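You operate a simulated robot arm through the tools that you are given. There is no shell and no other tool. Be economical: measure what you need, move in short steps, check, and stop when the job is done.

Carry out the task below with a simulated two-armed robot. There is one attempt and no reset: what you move stays moved.

## Task
Pick up the cylinder labelled "65" from the narrow machine stand with one hand, pass it to the other hand and put it on the vibrating table. Set down upright: cylinder.

The check looks at the end state, three seconds after you hand in, the way a careful person would. Anything else that was tipped, shoved, dropped, spilled or broken makes it a failure.

## Robot
Two 7-joint arms with two-finger grippers on one trunk, on a base that drives. Base frame: it is fixed to the floor where the robot stands at the start and does not move with it; the origin is under the middle of the robot, x ahead of it, y to its left, z up. Lengths are in mm, angles in rad, forces in N, time in s.
The left shoulder is at the start at [78, 151, 938], the right one opposite. With the tool pointing down near the work surface each hand reaches from about 100 to 760 mm from the robot's upright axis, wherever it stands, measured 20 degrees to its own side. Places, roughly: vibrating table [-1100, 1000, 1000]. Payload 2.54 kg a hand.
The tool frame of a hand sits at the grasp point between the pads (the TCP): z along the fingers, y along the line on which they close. The tips reach 30 mm beyond it. The gripper opens to 116 mm. The gripper's body begins 95 mm behind the TCP.
Orientation is told as [roll, pitch, yaw] about the base's x, y, z axes, in that order, counted from this pose: with the fingers straight down and closing along the base's y, the tool's x points along the base's -x, its y along +y and its z along -z.

## Interface
- The arms move only by the tool nudge_tool. It takes "left_rows", "right_rows" or both (then of equal length, played together; a hand with none holds still); each is a list of rows, each a list of 3 entries, a list of its own where there are three numbers: the opening in per cent of the stroke, from 0 (shut) to 100 (fully open), then the shift along the tool's x, y, z in m, then the turn, a rotation vector about the tool's x, y, z in rad. In form: [[gripper, [dx, dy, dz], [rx, ry, rz]], ...]. A call has 1 to 8 rows; each row is the pose to reach, as a shift and turn from the pose commanded when the call began, along the tool's axes at that moment. Rows are played at 5 a second. More than 50 mm and 0.15 rad between two rows, or a gripper value outside its range, and nothing of the call is played. A pose out of reach is approached as far as the arm can. The call stops where the force on the tool passes 40 N (or 10 N more than at its start, if that is more) or the arm is blocked; 0.2 s more then pass. The fingers move at their own pace (about 72 mm/s each) and stop on an object; they squeeze with about 27 N. The grip force told is the motor's: it shows also when the fingers shut on nothing. Time passes only in rows, and 0.2 s behind the last, so rows that repeat a pose let the fingers close. It gives the time, the measured TCP pose, the force on the tool (base axes), the opening and the grip force at its end, in the units of the frame above (readings bear some noise), with the torque about the TCP (base axes, N m) and any sound that the robot's microphone picked up, and new pictures: "pictures" is both (left out), scene, wrist or none (wrist: the cameras of the hands that moved).
- Cameras (640 x 400 px; columns grow to the right, rows downward): "scene" is now at [148.9, -45.8, 1107.7]; the picture's right is [-0.50, -0.87, 0.00], its down [-0.07, 0.04, -1.00] and it looks along [0.86, -0.50, -0.08] (base axes); focal length 214 px, centre (320, 200). "left" rides on the left gripper at [69, 15, -122] in its tool frame; the picture's right is [-0.21, 0.98, 0.00], its down [-0.83, -0.18, -0.53] and it looks along [-0.52, -0.11, 0.85] (tool axes); focal length 251 px, centre (320, 200). "right" rides on the right gripper at [69, -15, -122] in its tool frame; the picture's right is [0.21, 0.98, 0.00], its down [-0.83, 0.18, -0.53] and it looks along [-0.52, 0.12, 0.85] (tool axes); focal length 251 px, centre (320, 200). There is no depth. A picture from a camera that has moved, and an enlarged one, comes with that camera's place and axes in the base frame and with its lens.
- move_column(by): slides the trunk up (or, below 0, down) by that many mm; the arms and the scene camera ride with it, the base frame stays. It gives what a move gives, with no picture.
- steer(legs): drives the robot by 1 to 6 legs, each [ahead, left, turn to the left] in mm, mm and rad, along the robot's own axes; the way and the turn of a leg run together, so that a leg with both is an arc; at most 1500 mm and 3.142 rad a leg. The arms and the cameras ride along, it lands a little off, and it stops where it bumps. It gives what a move gives, and a new picture of the scene camera.
- pan_tilt(pan, tilt): turns the head with the scene camera to pan (to the left, within 1.396 rad either way) and tilt (down, from -0.506 to 1.204), counted from straight ahead of the robot. It gives what a move gives, and a new picture of the scene camera.
- zoom(camera, box): a new picture of the part [left, top, right, bottom] of that camera's present view, enlarged. No time passes.
- hand_in(): hands the job in; it is judged then, once.

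Work in short steps. Places have to be worked out from the pictures, the camera data and where the tool is seen: move nearer, look again, correct. Check each grasp and each placing, and mend what went wrong. You have 120 turns and 260 pictures in all, those below and enlarged ones among them. Open the grippers and draw the arms clear of the work before you hand the job in, unless the task says otherwise; then end with one line.

The tools are called by a JSON object that holds its "name" and its "arguments". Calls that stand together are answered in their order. nudge_tool: Moves the arms, as the interface text tells. Its arguments: {"type":"object","properties":{"left_rows":{"type":"array","items":{"type":"array"}},"right_rows":{"type":"array","items":{"type":"array"}},"pictures":{"type":"string","enum":["both","scene","wrist","none"]}},"required":[]} The other tools are called the same way: move_column (by) slides the trunk up or down; steer (legs) drives the base; pan_tilt (pan, tilt) turns the head that bears the scene camera; zoom (camera, box) takes an enlarged picture of a part of a camera's view; hand_in () hands the job in.

At the start:

```text
time_s: 0.0
left_eef_pos: [406.5, 28.5, 1150.4]
left_tcp_rot: [0.0, 0.002, 0.0]
left_force: [-0.4, -0.6, -0.9]
left_ft_torque: [-0.02, -0.02, 0.02]
left_width: 115.9
left_gripper_force: 0.1
right_eef_pos: [419.1, -545.5, 1087.8]
right_tcp_rot: [-0.002, -0.002, 0.0]
right_force: [-0.7, 0.5, 0.3]
right_ft_torque: [-0.02, -0.03, -0.02]
right_width: 115.9
right_gripper_force: 0.0
trunk travel left (down, up): [-175.0, 114.0]
robot x, y, heading: [-2.6, -3.3, -0.001]
head pan, tilt: [-0.524, 0.084]
```

scene: 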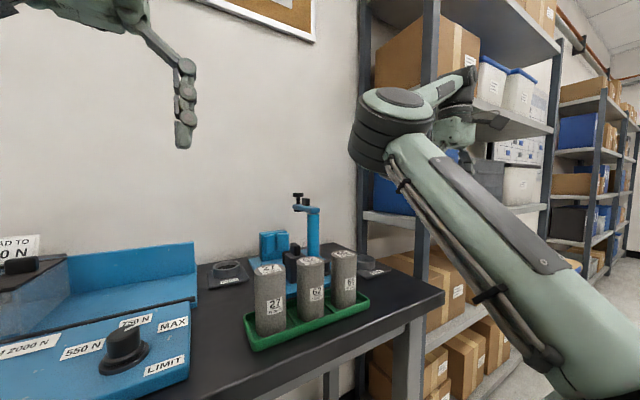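
right: 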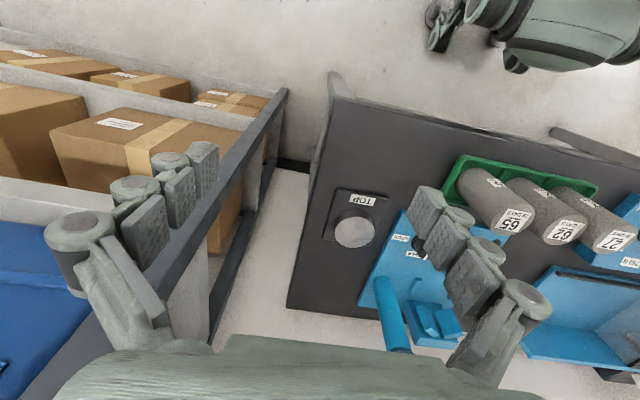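
left: 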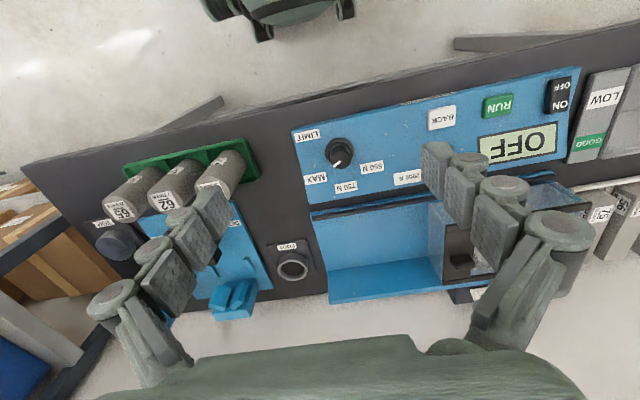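

The tray with cylinders 27, 62 and 65 is ahead to the right. I zoom in to measure the cylinders.

{"name": "zoom", "arguments": {"camera": "scene", "box": [180, 180, 460, 355]}}

{"name": "zoom", "arguments": {"camera": "right", "box": [290, 120, 640, 340]}}

```text
2.29 times, centred on (320, 268) of scene
camera zoom: at [148.9, -45.8, 1107.7], right [-0.5, -0.87, 0.0], down [-0.07, 0.04, -1.0], along [0.86, -0.5, -0.08], focal length 490 px, centre (320, 46)
```

zoom: 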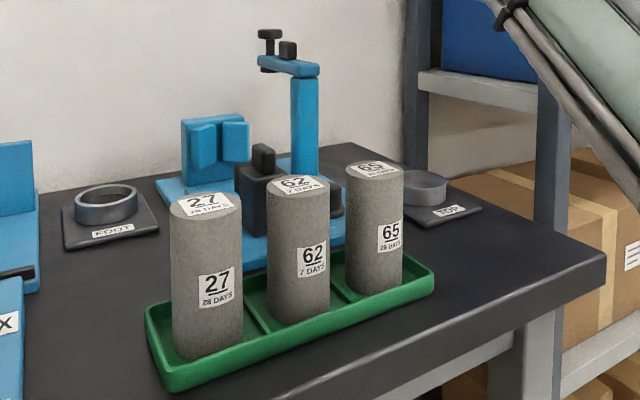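

```text
1.82 times, centred on (465, 230) of right
camera zoom: at [351.5, -560.0, 1210.0], right [-0.21, 0.98, 0.0], down [0.83, 0.18, 0.53], along [0.52, 0.11, -0.85], focal length 457 px, centre (56, 146)
```

zoom: 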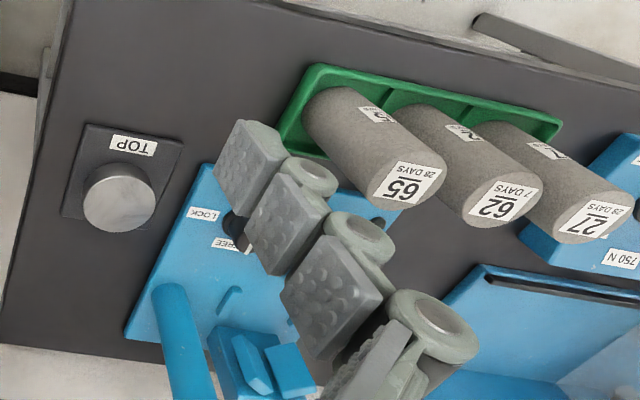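

The 65 top comes out at about (481, -294, 967), diameter about 50, with 62 about 74 mm to its left. I'll bring the right hand above it, turning it so the fingers close along x and clear the neighbour.

{"name": "nudge_tool", "arguments": {"right_rows": [[100, [-0.008, 0.031, 0], [0, 0, -0.145]], [100, [-0.016, 0.062, 0], [0, 0, -0.29]], [100, [-0.023, 0.094, 0], [0, 0, -0.435]], [100, [-0.031, 0.125, 0], [0, 0, -0.58]], [100, [-0.039, 0.157, 0], [0, 0, -0.725]], [100, [-0.047, 0.188, 0], [0, 0, -0.87]], [100, [-0.054, 0.22, 0], [0, 0, -1.015]], [100, [-0.062, 0.251, 0], [0, 0, -1.16]]], "pictures": "none"}}

{"name": "nudge_tool", "arguments": {"right_rows": [[100, [0, 0, 0], [0, 0, -0.14]], [100, [0, 0, 0], [0, 0, -0.28]], [100, [0, 0, 0], [0, 0, -0.41]], [100, [0, 0, 0], [0, 0, -0.41]]]}}

```text
time_s: 1.8
left_eef_pos: [405.7, 27.7, 1150.7]
left_tcp_rot: [-0.001, 0.001, 0.001]
left_force: [-0.6, 0.1, 0.1]
left_ft_torque: [-0.03, -0.01, 0.01]
left_width: 115.8
left_gripper_force: 0.1
right_eef_pos: [479.1, -295.6, 1087.4]
right_tcp_rot: [-0.004, 0.001, 1.161]
right_force: [-0.8, 0.3, -0.5]
right_ft_torque: [-0.02, -0.02, 0.01]
right_width: 115.8
right_gripper_force: 0.0
trunk travel left (down, up): [-175.0, 114.0]
robot x, y, heading: [2.6, 0.2, 0.002]
head pan, tilt: [-0.524, 0.084]
```

```text
time_s: 2.8
left_eef_pos: [406.8, 27.9, 1148.5]
left_tcp_rot: [0.001, 0.0, 0.001]
left_force: [0.5, -0.2, 0.6]
left_ft_torque: [-0.03, 0.03, 0.0]
left_width: 116.0
left_gripper_force: 0.1
right_eef_pos: [481.7, -295.4, 1086.6]
right_tcp_rot: [0.001, 0.001, 1.57]
right_force: [0.1, -0.4, 0.2]
right_ft_torque: [0.0, 0.02, -0.01]
right_width: 115.8
right_gripper_force: 0.2
trunk travel left (down, up): [-175.0, 114.0]
robot x, y, heading: [-1.0, 0.2, -0.005]
head pan, tilt: [-0.524, 0.084]
camera scene: at [148.9, -45.8, 1107.7], right [-0.5, -0.87, 0.0], down [-0.07, 0.04, -1.0], along [0.86, -0.5, -0.08], focal length 214 px, centre (320, 200)
camera right: at [497.0, -362.8, 1209.9], right [-0.98, -0.22, 0.0], down [-0.18, 0.83, 0.53], along [-0.11, 0.52, -0.85], focal length 251 px, centre (320, 200)
```

scene: 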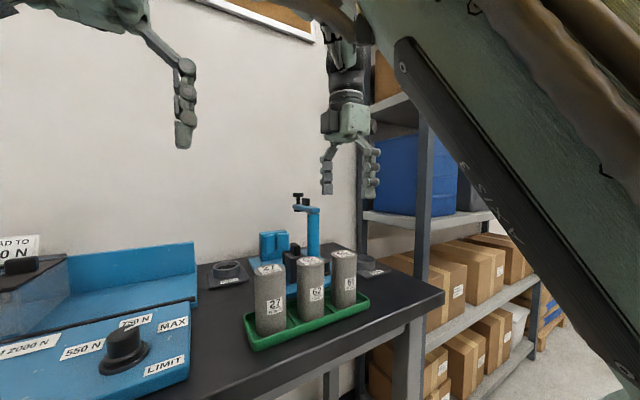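
right: 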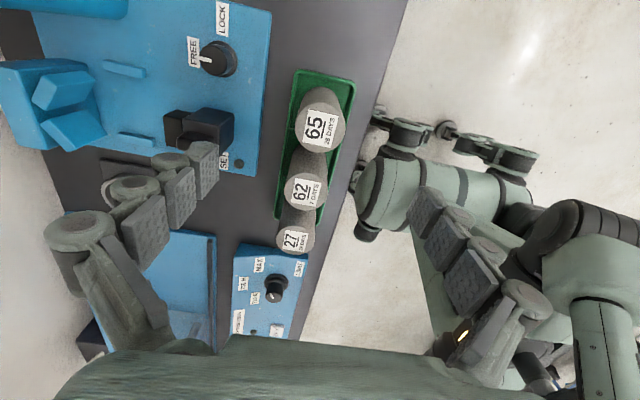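

The wrist view confirms 65 at (483, -294.5), directly under the hand, with clear space for the fingers. I descend to about z=945.

{"name": "nudge_tool", "arguments": {"right_rows": [[100, [0, -0.001, 0.03], [0, 0, 0]], [100, [0, -0.001, 0.06], [0, 0, 0]], [100, [0, -0.001, 0.085], [0, 0, 0]], [100, [0, -0.001, 0.11], [0, 0, 0]], [100, [0, -0.001, 0.128], [0, 0, 0]], [100, [0, -0.001, 0.142], [0, 0, 0]], [100, [0, -0.001, 0.142], [0, 0, 0]]]}}

```text
time_s: 4.4
left_eef_pos: [406.5, 27.6, 1149.3]
left_tcp_rot: [0.001, 0.0, 0.001]
left_force: [-0.4, -0.1, -0.2]
left_ft_torque: [0.01, 0.02, -0.01]
left_width: 115.7
left_gripper_force: 0.0
right_eef_pos: [483.1, -295.9, 943.9]
right_tcp_rot: [0.001, 0.0, 1.571]
right_force: [-0.1, 0.0, 0.3]
right_ft_torque: [-0.02, 0.01, 0.0]
right_width: 116.2
right_gripper_force: 0.0
trunk travel left (down, up): [-175.0, 114.0]
robot x, y, heading: [-4.5, -0.6, 0.006]
head pan, tilt: [-0.524, 0.084]
camera scene: at [148.8, -45.8, 1107.7], right [-0.5, -0.87, 0.0], down [-0.07, 0.04, -1.0], along [0.86, -0.5, -0.08], focal length 214 px, centre (320, 200)
camera right: at [498.8, -363.1, 1067.1], right [-0.98, -0.21, 0.0], down [-0.18, 0.83, 0.53], along [-0.11, 0.52, -0.85], focal length 251 px, centre (320, 200)
```

scene: 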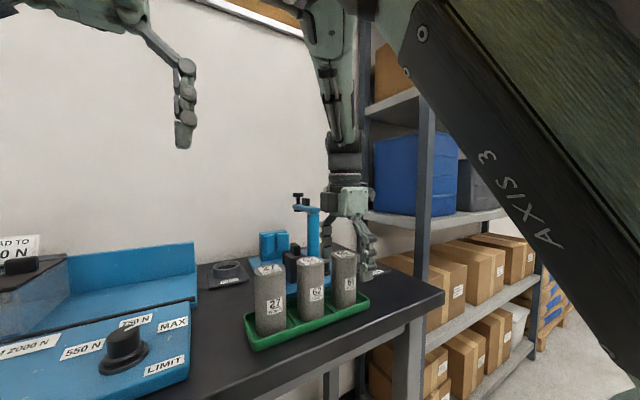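
right: 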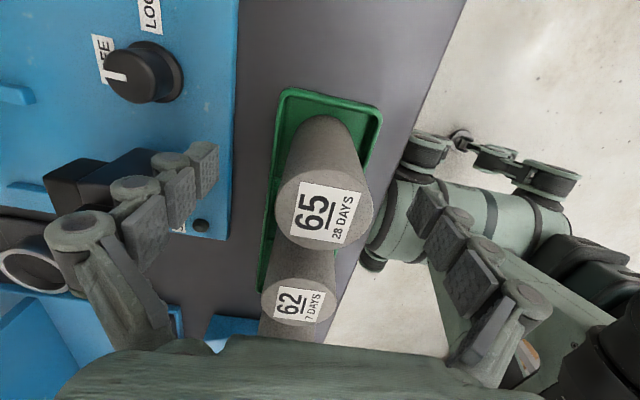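

The fingers straddle 65 and the geometry is consistent. I close on it.

{"name": "nudge_tool", "arguments": {"right_rows": [[30, [0, 0, 0], [0, 0, 0]], [10, [0, 0, 0], [0, 0, 0]], [0, [0, 0, 0], [0, 0, 0]], [0, [0, 0, 0], [0, 0, 0]], [0, [0, 0, 0], [0, 0, 0]]]}}

```text
time_s: 5.6
left_eef_pos: [405.9, 27.4, 1149.3]
left_tcp_rot: [-0.001, 0.0, 0.0]
left_force: [-0.7, 0.4, 0.1]
left_ft_torque: [0.02, -0.03, -0.01]
left_width: 115.7
left_gripper_force: 0.1
right_eef_pos: [483.3, -295.1, 944.7]
right_tcp_rot: [-0.001, 0.002, 1.57]
right_force: [-1.2, 0.9, 0.4]
right_ft_torque: [-0.04, 0.06, -0.04]
right_width: 49.2
right_gripper_force: 26.9
trunk travel left (down, up): [-175.0, 114.0]
robot x, y, heading: [0.8, -0.3, -0.003]
head pan, tilt: [-0.524, 0.084]
camera scene: at [148.7, -45.8, 1107.8], right [-0.5, -0.87, 0.0], down [-0.07, 0.04, -1.0], along [0.86, -0.5, -0.08], focal length 214 px, centre (320, 200)
camera right: at [498.6, -363.2, 1067.5], right [-0.98, -0.21, 0.0], down [-0.18, 0.83, 0.53], along [-0.11, 0.52, -0.85], focal length 251 px, centre (320, 200)
```

scene: 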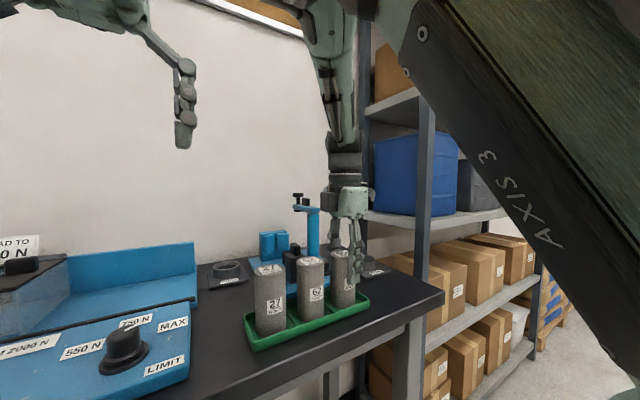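
right: 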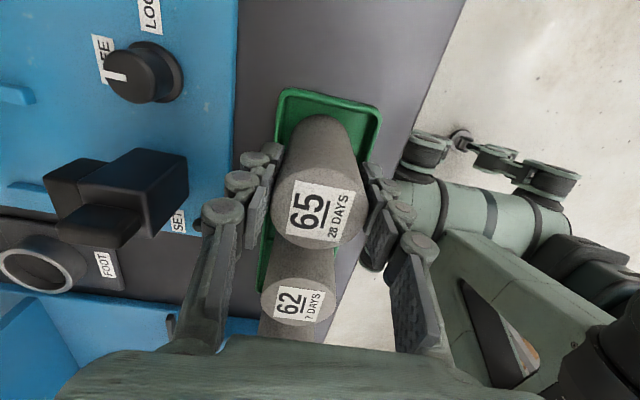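

Gripped at 49 mm width, 27 N. I lift straight up.

{"name": "nudge_tool", "arguments": {"right_rows": [[0, [0, 0, -0.01], [0, 0, 0]], [0, [0, 0, -0.03], [0, 0, 0]], [0, [0, 0, -0.06], [0, 0, 0]], [0, [0, 0, -0.09], [0, 0, 0]], [0, [0, 0, -0.12], [0, 0, 0]], [0, [0, 0, -0.15], [0, 0, 0]], [0, [0, 0, -0.18], [0, 0, 0]], [0, [0, 0, -0.2], [0, 0, 0]]]}}

```text
time_s: 7.4
left_eef_pos: [405.6, 27.0, 1149.7]
left_tcp_rot: [-0.001, 0.0, 0.001]
left_force: [0.3, -1.2, -0.3]
left_ft_torque: [-0.01, -0.03, 0.0]
left_width: 116.1
left_gripper_force: 0.0
right_eef_pos: [482.8, -294.7, 1145.4]
right_tcp_rot: [0.0, 0.0, 1.571]
right_force: [0.3, -0.2, -3.4]
right_ft_torque: [0.0, 0.0, 0.01]
right_width: 49.3
right_gripper_force: 27.4
trunk travel left (down, up): [-175.0, 114.0]
robot x, y, heading: [1.2, 1.9, -0.001]
head pan, tilt: [-0.524, 0.084]
camera scene: at [148.8, -46.1, 1107.7], right [-0.5, -0.87, 0.0], down [-0.07, 0.04, -1.0], along [0.86, -0.5, -0.08], focal length 214 px, centre (320, 200)
camera right: at [498.6, -363.4, 1267.4], right [-0.98, -0.21, 0.0], down [-0.18, 0.83, 0.53], along [-0.11, 0.52, -0.85], focal length 251 px, centre (320, 200)
```

scene: 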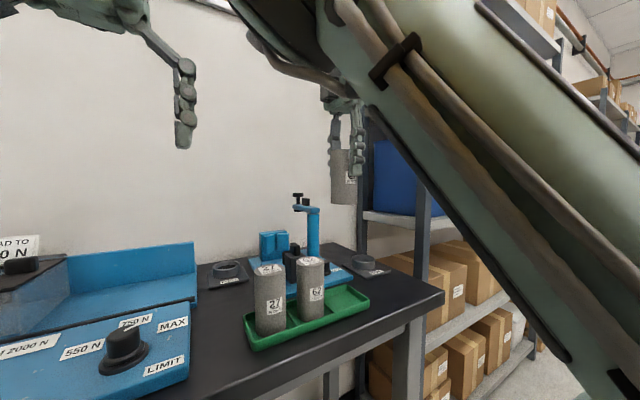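
right: 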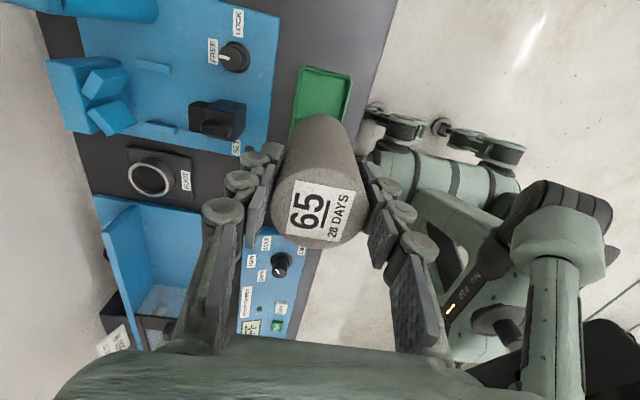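

The cylinder is held firmly (about 3.4 N). Now I turn the left hand so it points to the right and slightly down, closing along x, for a side grasp on the lower half.

{"name": "nudge_tool", "arguments": {"left_rows": [[100, [0, 0.012, 0], [0, 0, -0.145]], [100, [0, 0.024, 0], [0, 0, -0.29]], [100, [0, 0.036, 0], [0, 0, -0.435]], [100, [0, 0.048, 0], [0, 0, -0.58]], [100, [0, 0.06, 0], [0, 0, -0.725]], [100, [0, 0.072, 0], [0, 0, -0.87]], [100, [0, 0.084, 0], [0, 0, -1.015]], [100, [0, 0.096, 0], [0, 0, -1.16]]], "pictures": "none"}}

{"name": "nudge_tool", "arguments": {"left_rows": [[100, [0, 0, 0], [0, 0, -0.14]], [100, [0, 0, 0], [0, 0, -0.28]], [100, [0, 0, 0], [0, 0, -0.41]]], "pictures": "none"}}

{"name": "nudge_tool", "arguments": {"left_rows": [[100, [0, 0, 0], [0, 0.14, 0]], [100, [0, 0, 0], [0, 0.28, 0]], [100, [0, 0, 0], [0, 0.42, 0]], [100, [0, 0, 0], [0, 0.56, 0]], [100, [0, 0, 0], [0, 0.7, 0]], [100, [0, 0, 0], [0, 0.84, 0]], [100, [0, 0, 0], [0, 0.98, 0]], [100, [0, 0, 0], [0, 1.1, 0]]]}}

```text
time_s: 9.2
left_eef_pos: [406.1, 122.3, 1150.8]
left_tcp_rot: [0.001, -0.001, 1.163]
left_force: [0.7, -0.1, -0.5]
left_ft_torque: [-0.02, -0.02, -0.03]
left_width: 116.0
left_gripper_force: 0.1
right_eef_pos: [483.1, -294.9, 1144.2]
right_tcp_rot: [0.0, 0.003, 1.571]
right_force: [0.8, 0.3, -4.1]
right_ft_torque: [0.0, 0.0, 0.04]
right_width: 48.8
right_gripper_force: 27.4
trunk travel left (down, up): [-175.0, 114.0]
robot x, y, heading: [-0.3, 0.0, -0.0]
head pan, tilt: [-0.524, 0.084]
```

```text
time_s: 10.0
left_eef_pos: [406.9, 123.5, 1149.5]
left_tcp_rot: [0.001, -0.001, 1.572]
left_force: [-0.3, 0.2, 1.0]
left_ft_torque: [-0.04, -0.01, 0.03]
left_width: 116.1
left_gripper_force: 0.1
right_eef_pos: [483.9, -295.5, 1143.0]
right_tcp_rot: [0.001, 0.001, 1.57]
right_force: [0.9, 0.1, -3.9]
right_ft_torque: [-0.03, 0.02, 0.01]
right_width: 49.2
right_gripper_force: 26.8
trunk travel left (down, up): [-175.0, 114.0]
robot x, y, heading: [0.0, 1.6, 0.002]
head pan, tilt: [-0.524, 0.084]
```

```text
time_s: 11.8
left_eef_pos: [406.0, 123.6, 1148.9]
left_tcp_rot: [-0.001, 1.102, 1.572]
left_force: [0.8, -0.3, 0.1]
left_ft_torque: [0.02, 0.0, 0.03]
left_width: 115.6
left_gripper_force: 0.1
right_eef_pos: [483.2, -293.6, 1143.8]
right_tcp_rot: [0.0, 0.002, 1.569]
right_force: [-0.1, 0.7, -4.6]
right_ft_torque: [0.01, -0.01, -0.01]
right_width: 49.2
right_gripper_force: 26.6
trunk travel left (down, up): [-175.0, 114.0]
robot x, y, heading: [0.7, 0.7, -0.007]
head pan, tilt: [-0.524, 0.084]
camera scene: at [149.2, -45.8, 1107.7], right [-0.5, -0.87, 0.0], down [-0.07, 0.04, -1.0], along [0.86, -0.5, -0.08], focal length 214 px, centre (320, 200)
camera left: at [391.4, 201.3, 1267.5], right [-0.98, 0.1, -0.19], down [0.18, 0.85, -0.5], along [0.11, -0.52, -0.85], focal length 251 px, centre (320, 200)
```

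scene: 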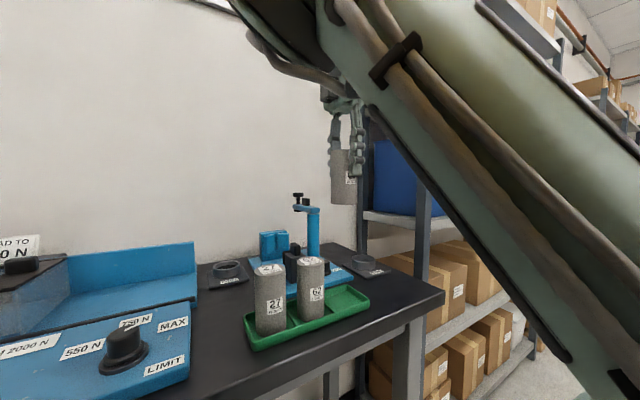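
left: 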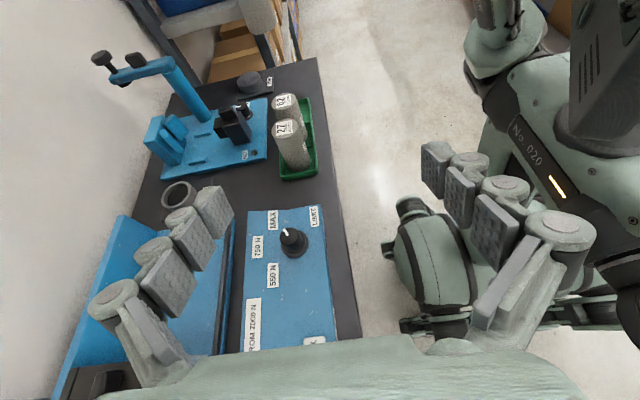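

Both hands are now in suitable orientations. I bring the right hand with the cylinder to the middle, about (440, -120, 1150), and pan the head to watch the handover.

{"name": "nudge_tool", "arguments": {"right_rows": [[0, [-0.03, 0.007, 0], [0, 0, 0]], [0, [-0.06, 0.015, 0], [0, 0, 0]], [0, [-0.09, 0.022, -0.002], [0, 0, 0]], [0, [-0.12, 0.03, -0.004], [0, 0, 0]], [0, [-0.15, 0.037, -0.006], [0, 0, 0]], [0, [-0.175, 0.043, -0.006], [0, 0, 0]]], "pictures": "none"}}

{"name": "pan_tilt", "arguments": {"pan": -0.1, "tilt": 0.0}}

{"name": "zoom", "arguments": {"camera": "left", "box": [0, 0, 640, 400]}}

```text
time_s: 13.2
left_eef_pos: [406.6, 123.2, 1150.9]
left_tcp_rot: [0.002, 1.1, 1.571]
left_force: [0.1, -0.8, -0.8]
left_ft_torque: [0.0, -0.02, -0.01]
left_width: 116.1
left_gripper_force: 0.1
right_eef_pos: [469.4, -156.5, 1173.3]
right_tcp_rot: [0.0, 0.001, 1.57]
right_force: [0.0, 0.8, -4.7]
right_ft_torque: [0.0, -0.01, -0.06]
right_width: 49.3
right_gripper_force: 26.8
right hand out of reach, approached as far as the arm can: row 4, 5, 6
trunk travel left (down, up): [-175.0, 114.0]
robot x, y, heading: [-3.1, 0.3, 0.001]
head pan, tilt: [-0.524, 0.084]
```

```text
time_s: 14.1
left_eef_pos: [406.8, 123.7, 1149.8]
left_tcp_rot: [0.0, 1.099, 1.572]
left_force: [0.2, 0.0, -0.6]
left_ft_torque: [0.0, -0.03, 0.0]
left_width: 116.0
left_gripper_force: 0.0
right_eef_pos: [471.4, -157.7, 1171.3]
right_tcp_rot: [0.002, 0.0, 1.569]
right_force: [0.3, -0.5, -3.1]
right_ft_torque: [-0.01, 0.0, 0.02]
right_width: 49.1
right_gripper_force: 27.2
trunk travel left (down, up): [-175.0, 114.0]
robot x, y, heading: [1.6, 1.6, 0.002]
head pan, tilt: [-0.099, 0.0]
camera scene: at [152.3, -36.8, 1113.9], right [-0.41, -0.91, 0.0], down [-0.02, 0.01, -1.0], along [0.91, -0.41, -0.02], focal length 214 px, centre (320, 200)
```

scene: 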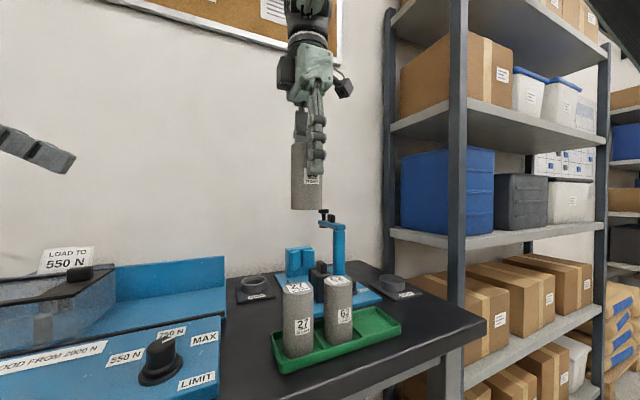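

```text
1.00 times, centred on (320, 200) of left (not enlarged: the box is as wide or as high as the picture)
camera zoom: at [391.4, 200.9, 1267.6], right [-0.98, 0.1, -0.19], down [0.18, 0.85, -0.49], along [0.11, -0.52, -0.85], focal length 251 px, centre (320, 200)
```

zoom: 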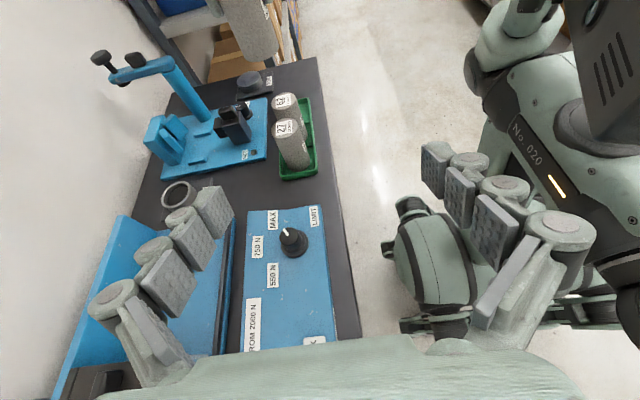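

The right hand reached its inward limit at (470, -157, 1172) with the cylinder bottom about 82 mm below its TCP, so the handover happens here. I flatten the left hand to about 15° below horizontal and bring it to 110 mm short of the cylinder.

{"name": "nudge_tool", "arguments": {"left_rows": [[100, [0.016, -0.013, 0.031], [0, 0.04, 0]], [100, [0.033, -0.026, 0.062], [0, 0.08, 0]], [100, [0.049, -0.038, 0.093], [0, 0.12, 0]], [100, [0.065, -0.051, 0.124], [0, 0.16, 0]], [100, [0.082, -0.064, 0.155], [0, 0.2, 0]], [100, [0.082, -0.064, 0.155], [0, 0.2, 0]]]}}

```text
time_s: 15.5
left_eef_pos: [470.7, -53.1, 1151.6]
left_tcp_rot: [0.004, 1.302, 1.573]
left_force: [-0.5, 0.3, -1.1]
left_ft_torque: [-0.01, 0.0, -0.02]
left_width: 115.8
left_gripper_force: 0.0
right_eef_pos: [468.6, -157.9, 1173.3]
right_tcp_rot: [0.003, 0.0, 1.572]
right_force: [0.0, -0.5, -4.2]
right_ft_torque: [-0.02, 0.01, 0.01]
right_width: 49.2
right_gripper_force: 26.7
trunk travel left (down, up): [-175.0, 114.0]
robot x, y, heading: [-1.5, -1.0, -0.002]
head pan, tilt: [-0.099, 0.0]
camera scene: at [152.1, -36.8, 1114.1], right [-0.41, -0.91, 0.0], down [-0.01, 0.01, -1.0], along [0.91, -0.41, -0.01], focal length 214 px, centre (320, 200)
camera left: at [457.7, 46.3, 1251.2], right [-0.98, 0.06, -0.21], down [0.18, 0.73, -0.65], along [0.11, -0.68, -0.73], focal length 251 px, centre (320, 200)
```

scene: 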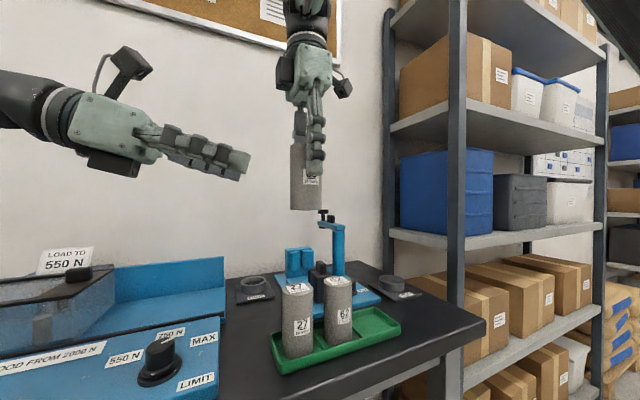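
left: 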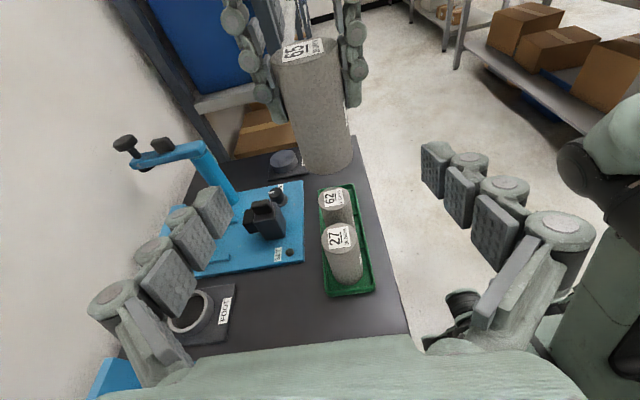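

The left gripper carries a black box on its underside, which matters for placing. I zoom to measure it and the cylinder.

{"name": "zoom", "arguments": {"camera": "scene", "box": [20, 20, 380, 245]}}

```text
1.78 times, centred on (200, 132) of scene
camera zoom: at [152.1, -36.8, 1114.1], right [-0.41, -0.91, 0.0], down [-0.01, 0.01, -1.0], along [0.91, -0.41, -0.01], focal length 381 px, centre (533, 320)
```

zoom: 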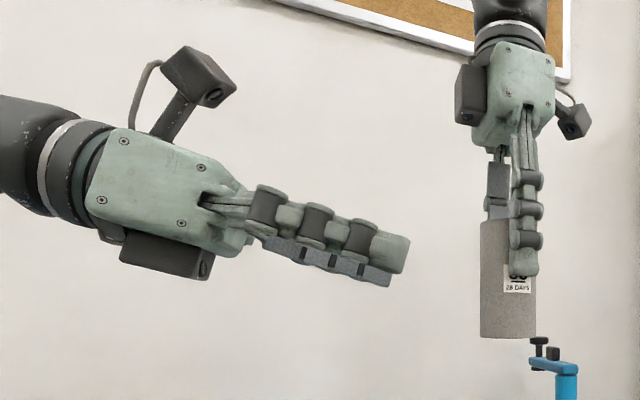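

Cylinder is about 50×100, bottom about 78 mm below the right TCP. I set the left tilt to about 21° and align its axis for the final approach.

{"name": "nudge_tool", "arguments": {"left_rows": [[100, [0.0115, 0, -0.0016], [0, -0.1, 0]], [100, [0.0115, 0, -0.0016], [0, -0.1, 0]], [100, [0.0115, 0, -0.0016], [0, -0.1, 0]]], "pictures": "none"}}

```text
time_s: 16.3
left_eef_pos: [471.0, -54.3, 1162.2]
left_tcp_rot: [0.0, 1.201, 1.571]
left_force: [-0.7, -1.3, 0.4]
left_ft_torque: [-0.01, 0.01, 0.0]
left_width: 115.9
left_gripper_force: 0.0
right_eef_pos: [471.5, -157.9, 1173.5]
right_tcp_rot: [0.001, 0.0, 1.569]
right_force: [0.0, -0.4, -5.4]
right_ft_torque: [0.02, 0.04, 0.02]
right_width: 48.8
right_gripper_force: 27.2
trunk travel left (down, up): [-175.0, 114.0]
robot x, y, heading: [-0.9, 1.8, 0.001]
head pan, tilt: [-0.099, 0.0]
```

Pose is as planned. I advance 100 mm along the fingers so they straddle the lower half.

{"name": "nudge_tool", "arguments": {"left_rows": [[100, [0, 0, 0.025], [0, 0, 0]], [100, [0, 0, 0.05], [0, 0, 0]], [100, [0, 0, 0.07], [0, 0, 0]], [100, [0, 0, 0.088], [0, 0, 0]], [100, [0, 0, 0.1], [0, 0, 0]], [100, [0, 0, 0.1], [0, 0, 0]]]}}

{"name": "zoom", "arguments": {"camera": "scene", "box": [170, 60, 410, 210]}}

```text
time_s: 17.7
left_eef_pos: [470.2, -145.5, 1127.1]
left_tcp_rot: [0.001, 1.2, 1.572]
left_force: [-0.4, 0.7, -0.4]
left_ft_torque: [0.01, -0.01, 0.01]
left_width: 116.0
left_gripper_force: 0.1
right_eef_pos: [470.7, -158.2, 1172.3]
right_tcp_rot: [0.002, -0.001, 1.568]
right_force: [0.3, 0.1, -4.2]
right_ft_torque: [-0.01, 0.0, -0.03]
right_width: 49.2
right_gripper_force: 27.0
trunk travel left (down, up): [-175.0, 114.0]
robot x, y, heading: [-1.1, 1.7, -0.0]
head pan, tilt: [-0.099, 0.0]
camera scene: at [152.1, -36.8, 1114.4], right [-0.41, -0.91, 0.0], down [-0.01, 0.0, -1.0], along [0.91, -0.41, -0.01], focal length 214 px, centre (320, 200)
camera left: at [454.5, -57.0, 1236.4], right [-0.98, 0.08, -0.2], down [0.18, 0.8, -0.58], along [0.11, -0.6, -0.79], focal length 251 px, centre (320, 200)
```

scene: 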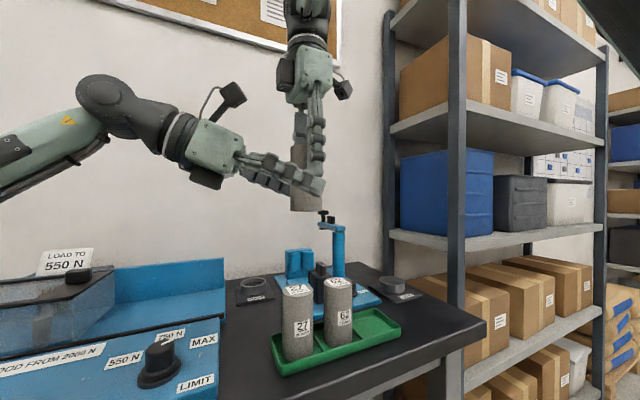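
left: 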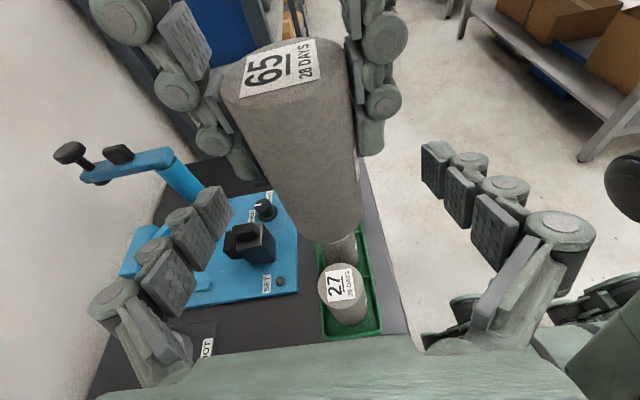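

```text
2.67 times, centred on (290, 135) of scene
camera zoom: at [152.1, -36.8, 1114.4], right [-0.41, -0.91, 0.0], down [-0.01, 0.0, -1.0], along [0.91, -0.41, -0.01], focal length 572 px, centre (400, 373)
```

zoom: 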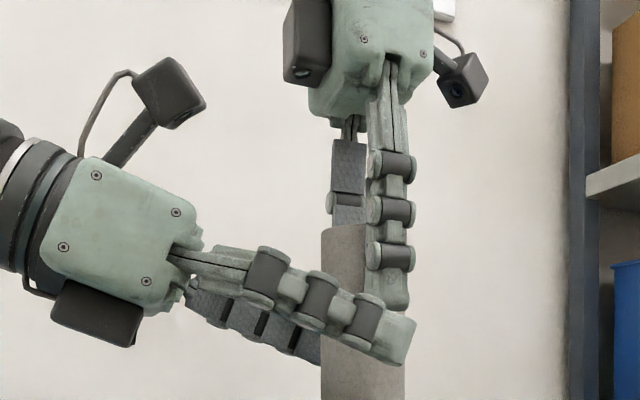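

Geometry is close to plan: the left fingers sit just under the right finger tips. I lower the left by 5 mm for more gap, then close it.

{"name": "nudge_tool", "arguments": {"left_rows": [[100, [-0.0047, 0, 0.0018], [0, 0, 0]], [60, [-0.0047, 0, 0.0018], [0, 0, 0]], [52, [-0.0047, 0, 0.0018], [0, 0, 0]], [52, [-0.0047, 0, 0.0018], [0, 0, 0]]]}}

{"name": "zoom", "arguments": {"camera": "scene", "box": [210, 90, 402, 210]}}

```text
time_s: 18.7
left_eef_pos: [469.1, -147.7, 1122.0]
left_tcp_rot: [0.0, 1.2, 1.571]
left_force: [0.2, 0.2, 0.4]
left_ft_torque: [0.04, -0.03, -0.01]
left_width: 60.4
left_gripper_force: 0.0
right_eef_pos: [471.5, -158.3, 1172.3]
right_tcp_rot: [0.001, 0.0, 1.57]
right_force: [0.0, 0.1, -4.1]
right_ft_torque: [-0.04, 0.04, 0.0]
right_width: 49.0
right_gripper_force: 26.9
trunk travel left (down, up): [-175.0, 114.0]
robot x, y, heading: [0.9, -2.7, -0.002]
head pan, tilt: [-0.099, 0.0]
camera scene: at [152.0, -36.8, 1114.6], right [-0.41, -0.91, 0.0], down [-0.01, 0.0, -1.0], along [0.91, -0.41, -0.01], focal length 214 px, centre (320, 200)
camera left: at [454.8, -57.2, 1231.3], right [-0.98, 0.08, -0.2], down [0.18, 0.8, -0.58], along [0.11, -0.6, -0.79], focal length 251 px, centre (320, 200)
```

scene: 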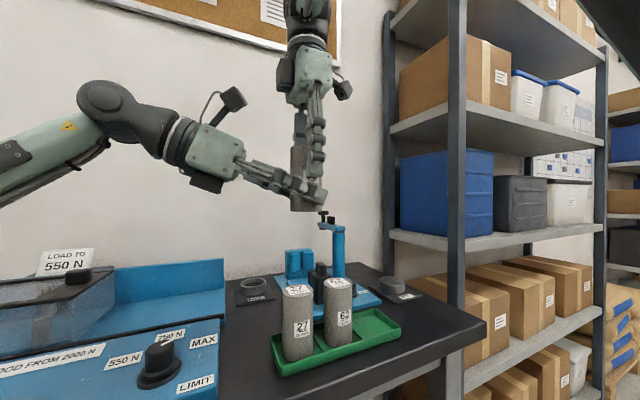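
left: 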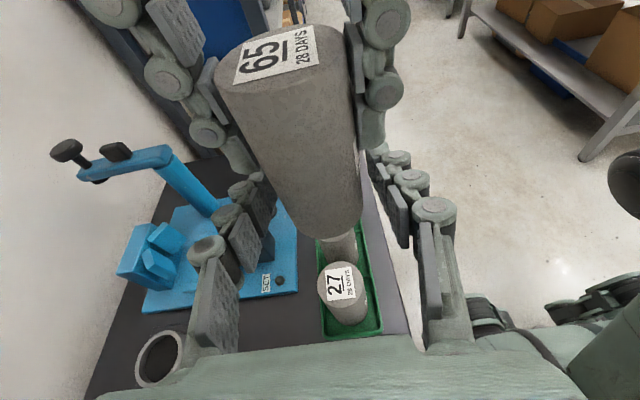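

```text
3.33 times, centred on (306, 150) of scene
camera zoom: at [152.0, -36.8, 1114.6], right [-0.41, -0.91, 0.0], down [-0.01, 0.0, -1.0], along [0.91, -0.41, -0.01], focal length 715 px, centre (367, 367)
```

zoom: 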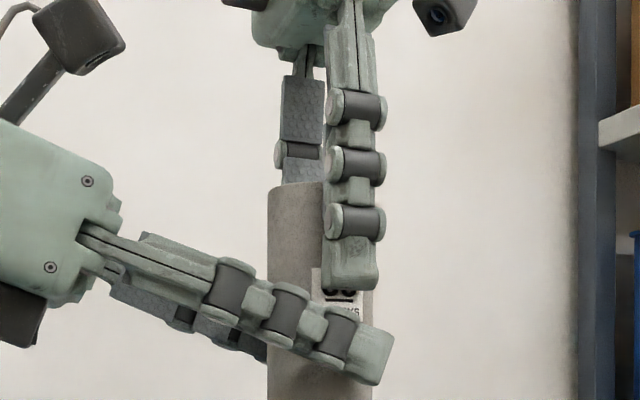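

There is a visible gap between the two hands' fingers, and the left is centred on the lower half. I close the left grip.

{"name": "nudge_tool", "arguments": {"left_rows": [[20, [0, 0, 0], [0, 0, 0]], [0, [0, 0, 0], [0, 0, 0]], [0, [0, 0, 0], [0, 0, 0]], [0, [0, 0, 0], [0, 0, 0]]]}}

```text
time_s: 19.7
left_eef_pos: [468.9, -146.6, 1122.0]
left_tcp_rot: [0.003, 1.2, 1.574]
left_force: [6.0, 0.3, -0.1]
left_ft_torque: [-0.02, 0.04, 0.08]
left_width: 48.6
left_gripper_force: 26.9
right_eef_pos: [470.8, -158.0, 1173.0]
right_tcp_rot: [0.001, 0.001, 1.57]
right_force: [-6.4, -0.5, -5.3]
right_ft_torque: [-0.02, 0.27, 0.0]
right_width: 49.5
right_gripper_force: 27.1
trunk travel left (down, up): [-175.0, 114.0]
robot x, y, heading: [1.8, 0.9, 0.001]
head pan, tilt: [-0.099, 0.0]
camera scene: at [152.0, -36.8, 1114.7], right [-0.41, -0.91, 0.0], down [-0.01, 0.0, -1.0], along [0.91, -0.41, -0.01], focal length 214 px, centre (320, 200)
camera left: at [455.3, -57.0, 1231.4], right [-0.98, 0.08, -0.2], down [0.18, 0.8, -0.58], along [0.11, -0.6, -0.79], focal length 251 px, centre (320, 200)
```

scene: 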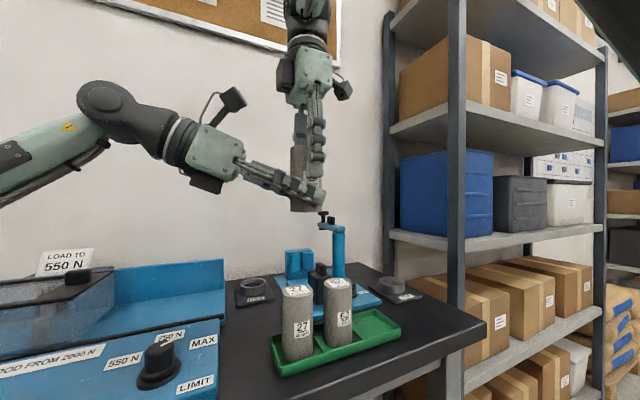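
left: 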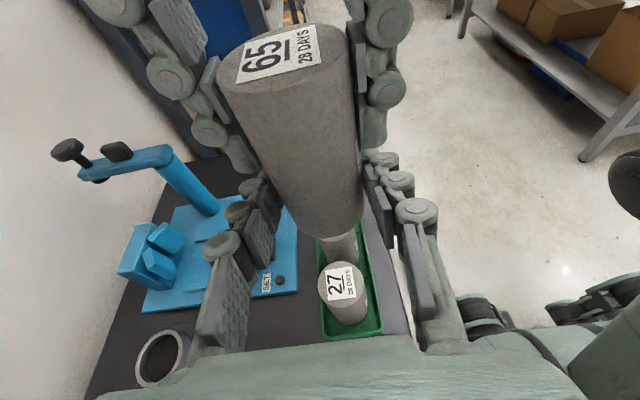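

Left is gripping (27 N) with about 6 N of side preload; I relieve that by 1 mm, then open the right hand and lift it straight clear.

{"name": "nudge_tool", "arguments": {"left_rows": [[0, [0, -0.001, 0], [0, 0, 0]], [0, [0, -0.001, 0], [0, 0, 0]]], "pictures": "none"}}

{"name": "nudge_tool", "arguments": {"right_rows": [[60, [0, 0, 0], [0, 0, 0]], [90, [0, 0, 0], [0, 0, 0]], [100, [0, 0, 0], [0, 0, 0]], [100, [0, 0, 0], [0, 0, 0]]]}}

```text
time_s: 20.3
left_eef_pos: [469.9, -145.7, 1121.3]
left_tcp_rot: [0.001, 1.199, 1.571]
left_force: [2.0, 1.0, -0.6]
left_ft_torque: [-0.12, -0.04, 0.18]
left_width: 48.4
left_gripper_force: 26.6
right_eef_pos: [470.8, -158.0, 1173.3]
right_tcp_rot: [0.001, -0.001, 1.569]
right_force: [-3.0, -1.1, -3.5]
right_ft_torque: [0.11, 0.16, -0.15]
right_width: 48.9
right_gripper_force: 27.0
trunk travel left (down, up): [-175.0, 114.0]
robot x, y, heading: [-0.1, 3.3, -0.001]
head pan, tilt: [-0.099, 0.0]
```

```text
time_s: 21.3
left_eef_pos: [470.9, -145.6, 1121.5]
left_tcp_rot: [0.0, 1.198, 1.572]
left_force: [-0.6, 0.0, -0.1]
left_ft_torque: [0.04, 0.02, 0.02]
left_width: 48.5
left_gripper_force: 26.8
right_eef_pos: [470.7, -158.1, 1172.6]
right_tcp_rot: [0.002, -0.001, 1.569]
right_force: [0.1, 1.2, -0.7]
right_ft_torque: [0.0, 0.05, 0.02]
right_width: 115.9
right_gripper_force: 0.0
trunk travel left (down, up): [-175.0, 114.0]
robot x, y, heading: [2.9, 4.1, -0.0]
head pan, tilt: [-0.099, 0.0]
camera scene: at [152.0, -36.8, 1114.8], right [-0.41, -0.91, 0.0], down [-0.01, 0.0, -1.0], along [0.91, -0.41, -0.01], focal length 214 px, centre (320, 200)
camera right: at [486.7, -226.1, 1295.2], right [-0.98, -0.21, 0.0], down [-0.18, 0.83, 0.53], along [-0.12, 0.52, -0.85], focal length 251 px, centre (320, 200)
```

scene: 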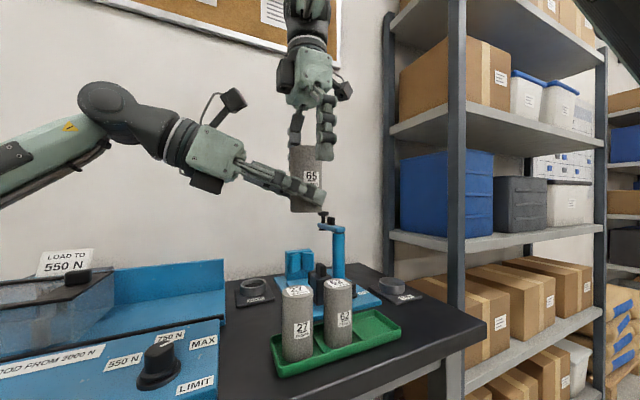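
right: 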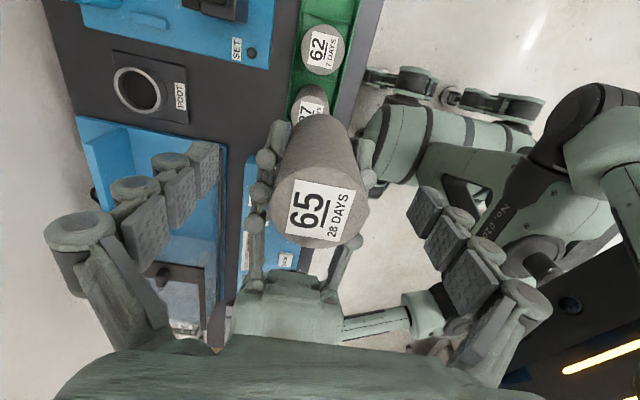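

The left holds the cylinder alone and upright. The right hand rises and goes back to its side.

{"name": "nudge_tool", "arguments": {"right_rows": [[100, [0, 0, -0.03], [0, 0, 0]], [100, [0, 0, -0.06], [0, 0, 0]], [100, [0.03, 0, -0.075], [0, 0, 0]], [100, [0.075, 0, -0.075], [0, 0, 0]], [100, [0.12, 0.0, -0.075], [0, 0, 0]], [100, [0.165, 0, -0.075], [0, 0, 0]], [100, [0.21, 0.0, -0.075], [0, 0, 0]], [100, [0.25, 0.0, -0.075], [0, 0, 0]]], "pictures": "scene"}}

```text
time_s: 23.1
left_eef_pos: [470.8, -146.1, 1121.1]
left_tcp_rot: [0.002, 1.198, 1.571]
left_force: [0.3, -0.9, 0.5]
left_ft_torque: [0.05, 0.03, -0.03]
left_width: 48.5
left_gripper_force: 27.6
right_eef_pos: [454.1, -403.2, 1196.1]
right_tcp_rot: [-0.006, 0.002, 1.567]
right_force: [0.4, -1.1, -0.9]
right_ft_torque: [0.05, 0.0, 0.04]
right_width: 116.0
right_gripper_force: 0.1
right hand out of reach, approached as far as the arm can: row 1, 2, 3, 4, 5, 6, 7, 8
trunk travel left (down, up): [-175.0, 114.0]
robot x, y, heading: [1.0, -0.8, -0.003]
head pan, tilt: [-0.099, 0.0]
camera scene: at [159.3, -10.6, 1115.3], right [-0.1, -0.99, 0.0], down [0.0, 0.0, -1.0], along [0.99, -0.1, 0.0], focal length 214 px, centre (320, 200)
```

scene: 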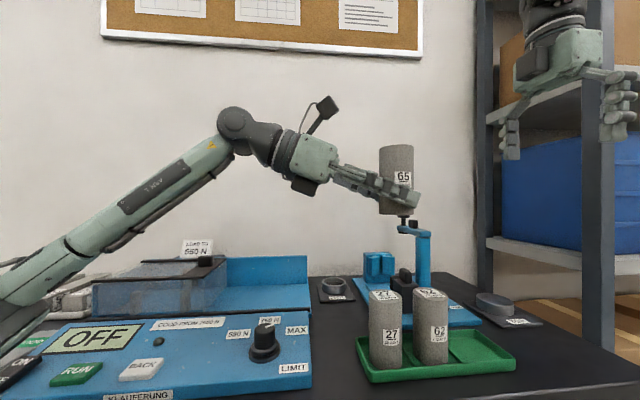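

Handover is done. I zoom to measure where the left fingers sit relative to the cylinder bottom and whether it's upright.

{"name": "zoom", "arguments": {"camera": "scene", "box": [280, 110, 456, 220]}}

```text
3.64 times, centred on (368, 165) of scene
camera zoom: at [159.3, -10.6, 1115.3], right [-0.1, -0.99, 0.0], down [0.0, 0.0, -1.0], along [0.99, -0.1, 0.0], focal length 780 px, centre (146, 327)
```

zoom: 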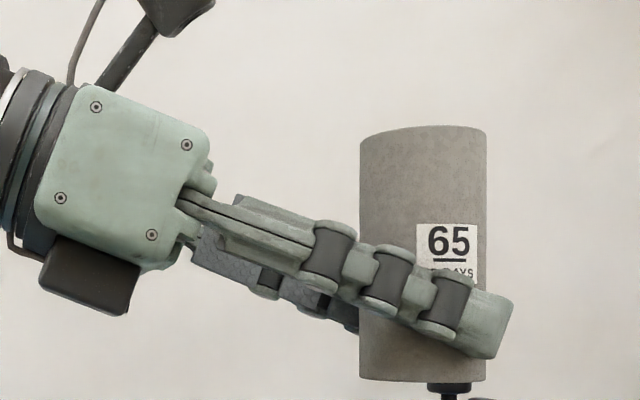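

Upright, finger tips about 11 mm above the bottom, which is about 28 mm below the left TCP. Now I look to the left for the vibrating table.

{"name": "pan_tilt", "arguments": {"pan": 1.39, "tilt": 0.25}}

```text
time_s: 24.7
left_eef_pos: [469.8, -145.5, 1120.8]
left_tcp_rot: [0.002, 1.199, 1.571]
left_force: [-0.2, -1.0, -0.8]
left_ft_torque: [0.05, -0.01, -0.05]
left_width: 48.5
left_gripper_force: 26.6
right_eef_pos: [453.5, -399.1, 1197.4]
right_tcp_rot: [-0.005, 0.004, 1.571]
right_force: [-1.2, 0.4, 0.0]
right_ft_torque: [0.0, -0.02, 0.0]
right_width: 115.7
right_gripper_force: 0.0
trunk travel left (down, up): [-175.0, 114.0]
robot x, y, heading: [-1.2, -3.0, 0.001]
head pan, tilt: [1.389, 0.25]
camera scene: at [86.6, 91.8, 1092.4], right [0.98, -0.18, 0.0], down [-0.05, -0.24, -0.97], along [0.18, 0.95, -0.25], focal length 214 px, centre (320, 200)
```

scene: 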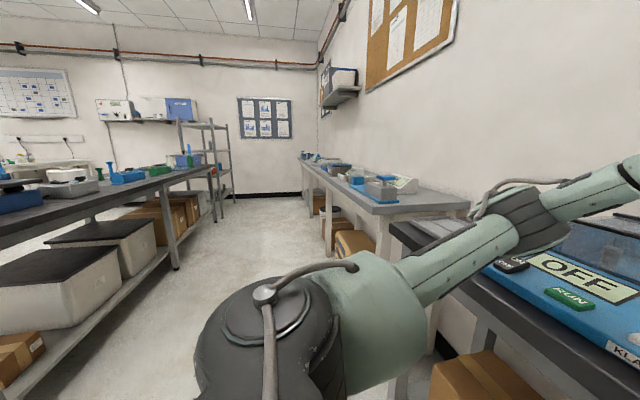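

The target bench lies behind-left with its front edge near x≈-900. I back off 250 mm and turn left a quarter turn in the aisle.

{"name": "steer", "arguments": {"legs": [[-250, 0, 0], [0, 0, 1.57]]}}

```text
time_s: 30.5
left_eef_pos: [-121.4, 475.5, 1122.5]
left_tcp_rot: [0.002, 1.2, -3.103]
left_force: [-0.5, -0.7, -0.3]
left_ft_torque: [0.01, 0.02, 0.03]
left_width: 48.5
left_gripper_force: 27.2
right_eef_pos: [134.0, 469.4, 1196.7]
right_tcp_rot: [-0.005, 0.003, -3.103]
right_force: [-0.3, -0.2, -0.9]
right_ft_torque: [0.0, 0.01, -0.01]
right_width: 116.2
right_gripper_force: 0.0
trunk travel left (down, up): [-175.0, 114.0]
robot x, y, heading: [-248.3, -0.1, 1.604]
head pan, tilt: [1.389, 0.25]
camera scene: at [-342.9, 81.5, 1092.4], right [0.14, 0.99, 0.0], down [0.24, -0.04, -0.97], along [-0.96, 0.14, -0.25], focal length 214 px, centre (320, 200)
```

scene: 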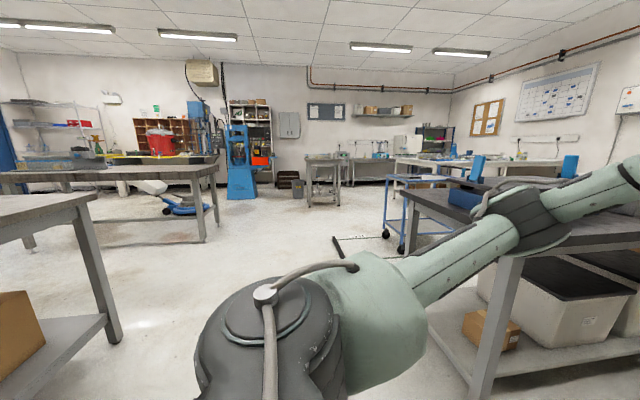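

I pan to see the bench to the left-front.

{"name": "pan_tilt", "arguments": {"pan": 0.75, "tilt": 0.1}}

```text
time_s: 31.5
left_eef_pos: [-122.1, 475.7, 1121.8]
left_tcp_rot: [0.001, 1.2, -3.104]
left_force: [-0.3, 0.2, 0.2]
left_ft_torque: [0.0, 0.06, 0.0]
left_width: 48.7
left_gripper_force: 26.7
right_eef_pos: [134.1, 469.3, 1197.1]
right_tcp_rot: [-0.005, 0.004, -3.106]
right_force: [-0.9, -0.2, 0.2]
right_ft_torque: [0.0, -0.01, 0.02]
right_width: 115.6
right_gripper_force: 0.2
trunk travel left (down, up): [-175.0, 114.0]
robot x, y, heading: [-245.4, -1.3, 1.61]
head pan, tilt: [0.75, 0.099]
camera scene: at [-315.7, 133.0, 1106.3], right [0.7, 0.71, 0.0], down [0.07, -0.07, -0.99], along [-0.71, 0.7, -0.1], focal length 214 px, centre (320, 200)
```

scene: 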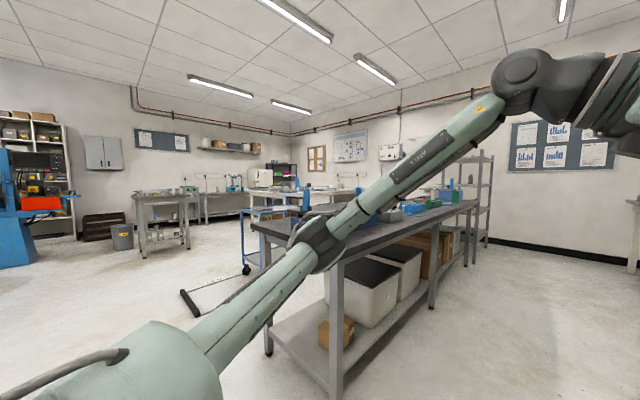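

I zoom in on the bench top.

{"name": "zoom", "arguments": {"camera": "scene", "box": [230, 150, 500, 300]}}

```text
2.37 times, centred on (365, 225) of scene
camera zoom: at [-315.7, 133.0, 1106.3], right [0.7, 0.71, 0.0], down [0.07, -0.07, -0.99], along [-0.71, 0.7, -0.1], focal length 508 px, centre (213, 141)
```

zoom: 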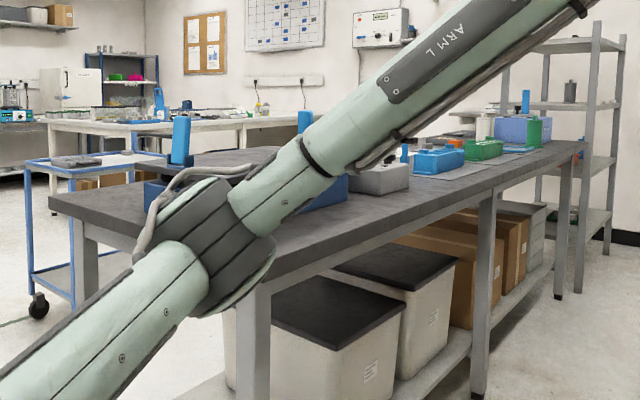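

The bench with blue-posted equipment lies left of the route. I drive up alongside it and turn to face it, still well short of its edge.

{"name": "steer", "arguments": {"legs": [[950, -60, 0], [0, 0, 1.53]]}}

{"name": "pan_tilt", "arguments": {"pan": 0.0, "tilt": 0.35}}

```text
time_s: 40.2
left_eef_pos: [-689.4, 1097.2, 1121.1]
left_tcp_rot: [0.002, 1.199, -1.597]
left_force: [-1.1, -0.5, 0.5]
left_ft_torque: [-0.05, 0.0, 0.01]
left_width: 48.7
left_gripper_force: 26.8
right_eef_pos: [-664.9, 1351.9, 1197.0]
right_tcp_rot: [-0.005, 0.006, -1.601]
right_force: [0.3, -0.1, -0.9]
right_ft_torque: [-0.02, -0.01, 0.0]
right_width: 116.1
right_gripper_force: 0.1
trunk travel left (down, up): [-175.0, 114.0]
robot x, y, heading: [-227.2, 940.7, 3.115]
head pan, tilt: [0.75, 0.099]
camera scene: at [-358.6, 879.0, 1106.3], right [-0.66, 0.75, 0.0], down [0.07, 0.07, -0.99], along [-0.75, -0.66, -0.1], focal length 214 px, centre (320, 200)
```

scene: 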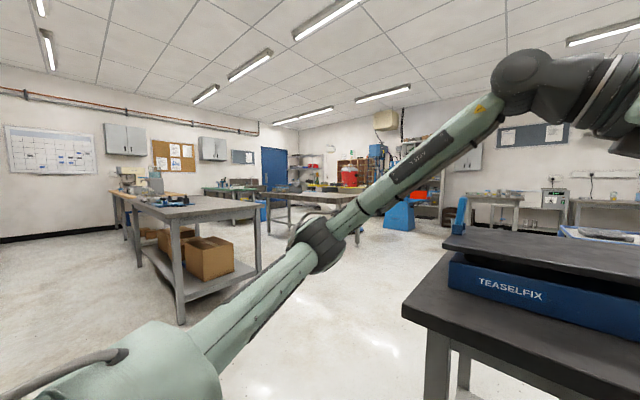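

```text
time_s: 41.3
left_eef_pos: [-689.3, 1097.2, 1121.3]
left_tcp_rot: [0.002, 1.199, -1.6]
left_force: [0.1, -0.3, 0.1]
left_ft_torque: [-0.06, 0.01, -0.01]
left_width: 48.5
left_gripper_force: 26.9
right_eef_pos: [-665.5, 1350.7, 1198.3]
right_tcp_rot: [-0.005, 0.002, -1.602]
right_force: [-0.1, 0.6, 0.2]
right_ft_torque: [-0.01, 0.02, 0.01]
right_width: 116.1
right_gripper_force: 0.1
trunk travel left (down, up): [-175.0, 114.0]
robot x, y, heading: [-225.4, 939.2, 3.111]
head pan, tilt: [0.0, 0.351]
camera scene: at [-382.6, 942.4, 1082.9], right [0.03, 1.0, 0.0], down [0.34, -0.01, -0.94], along [-0.94, 0.03, -0.34], focal length 214 px, centre (320, 200)
```

scene: 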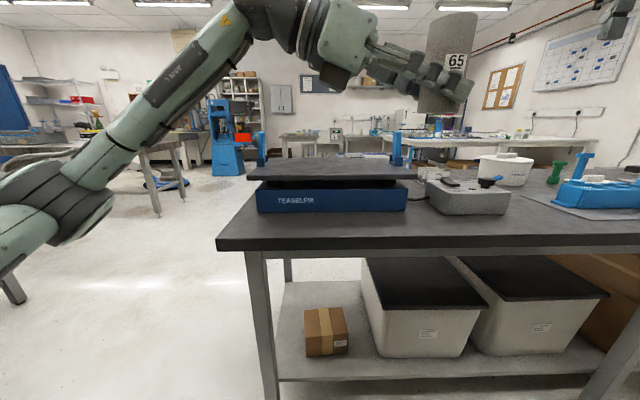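

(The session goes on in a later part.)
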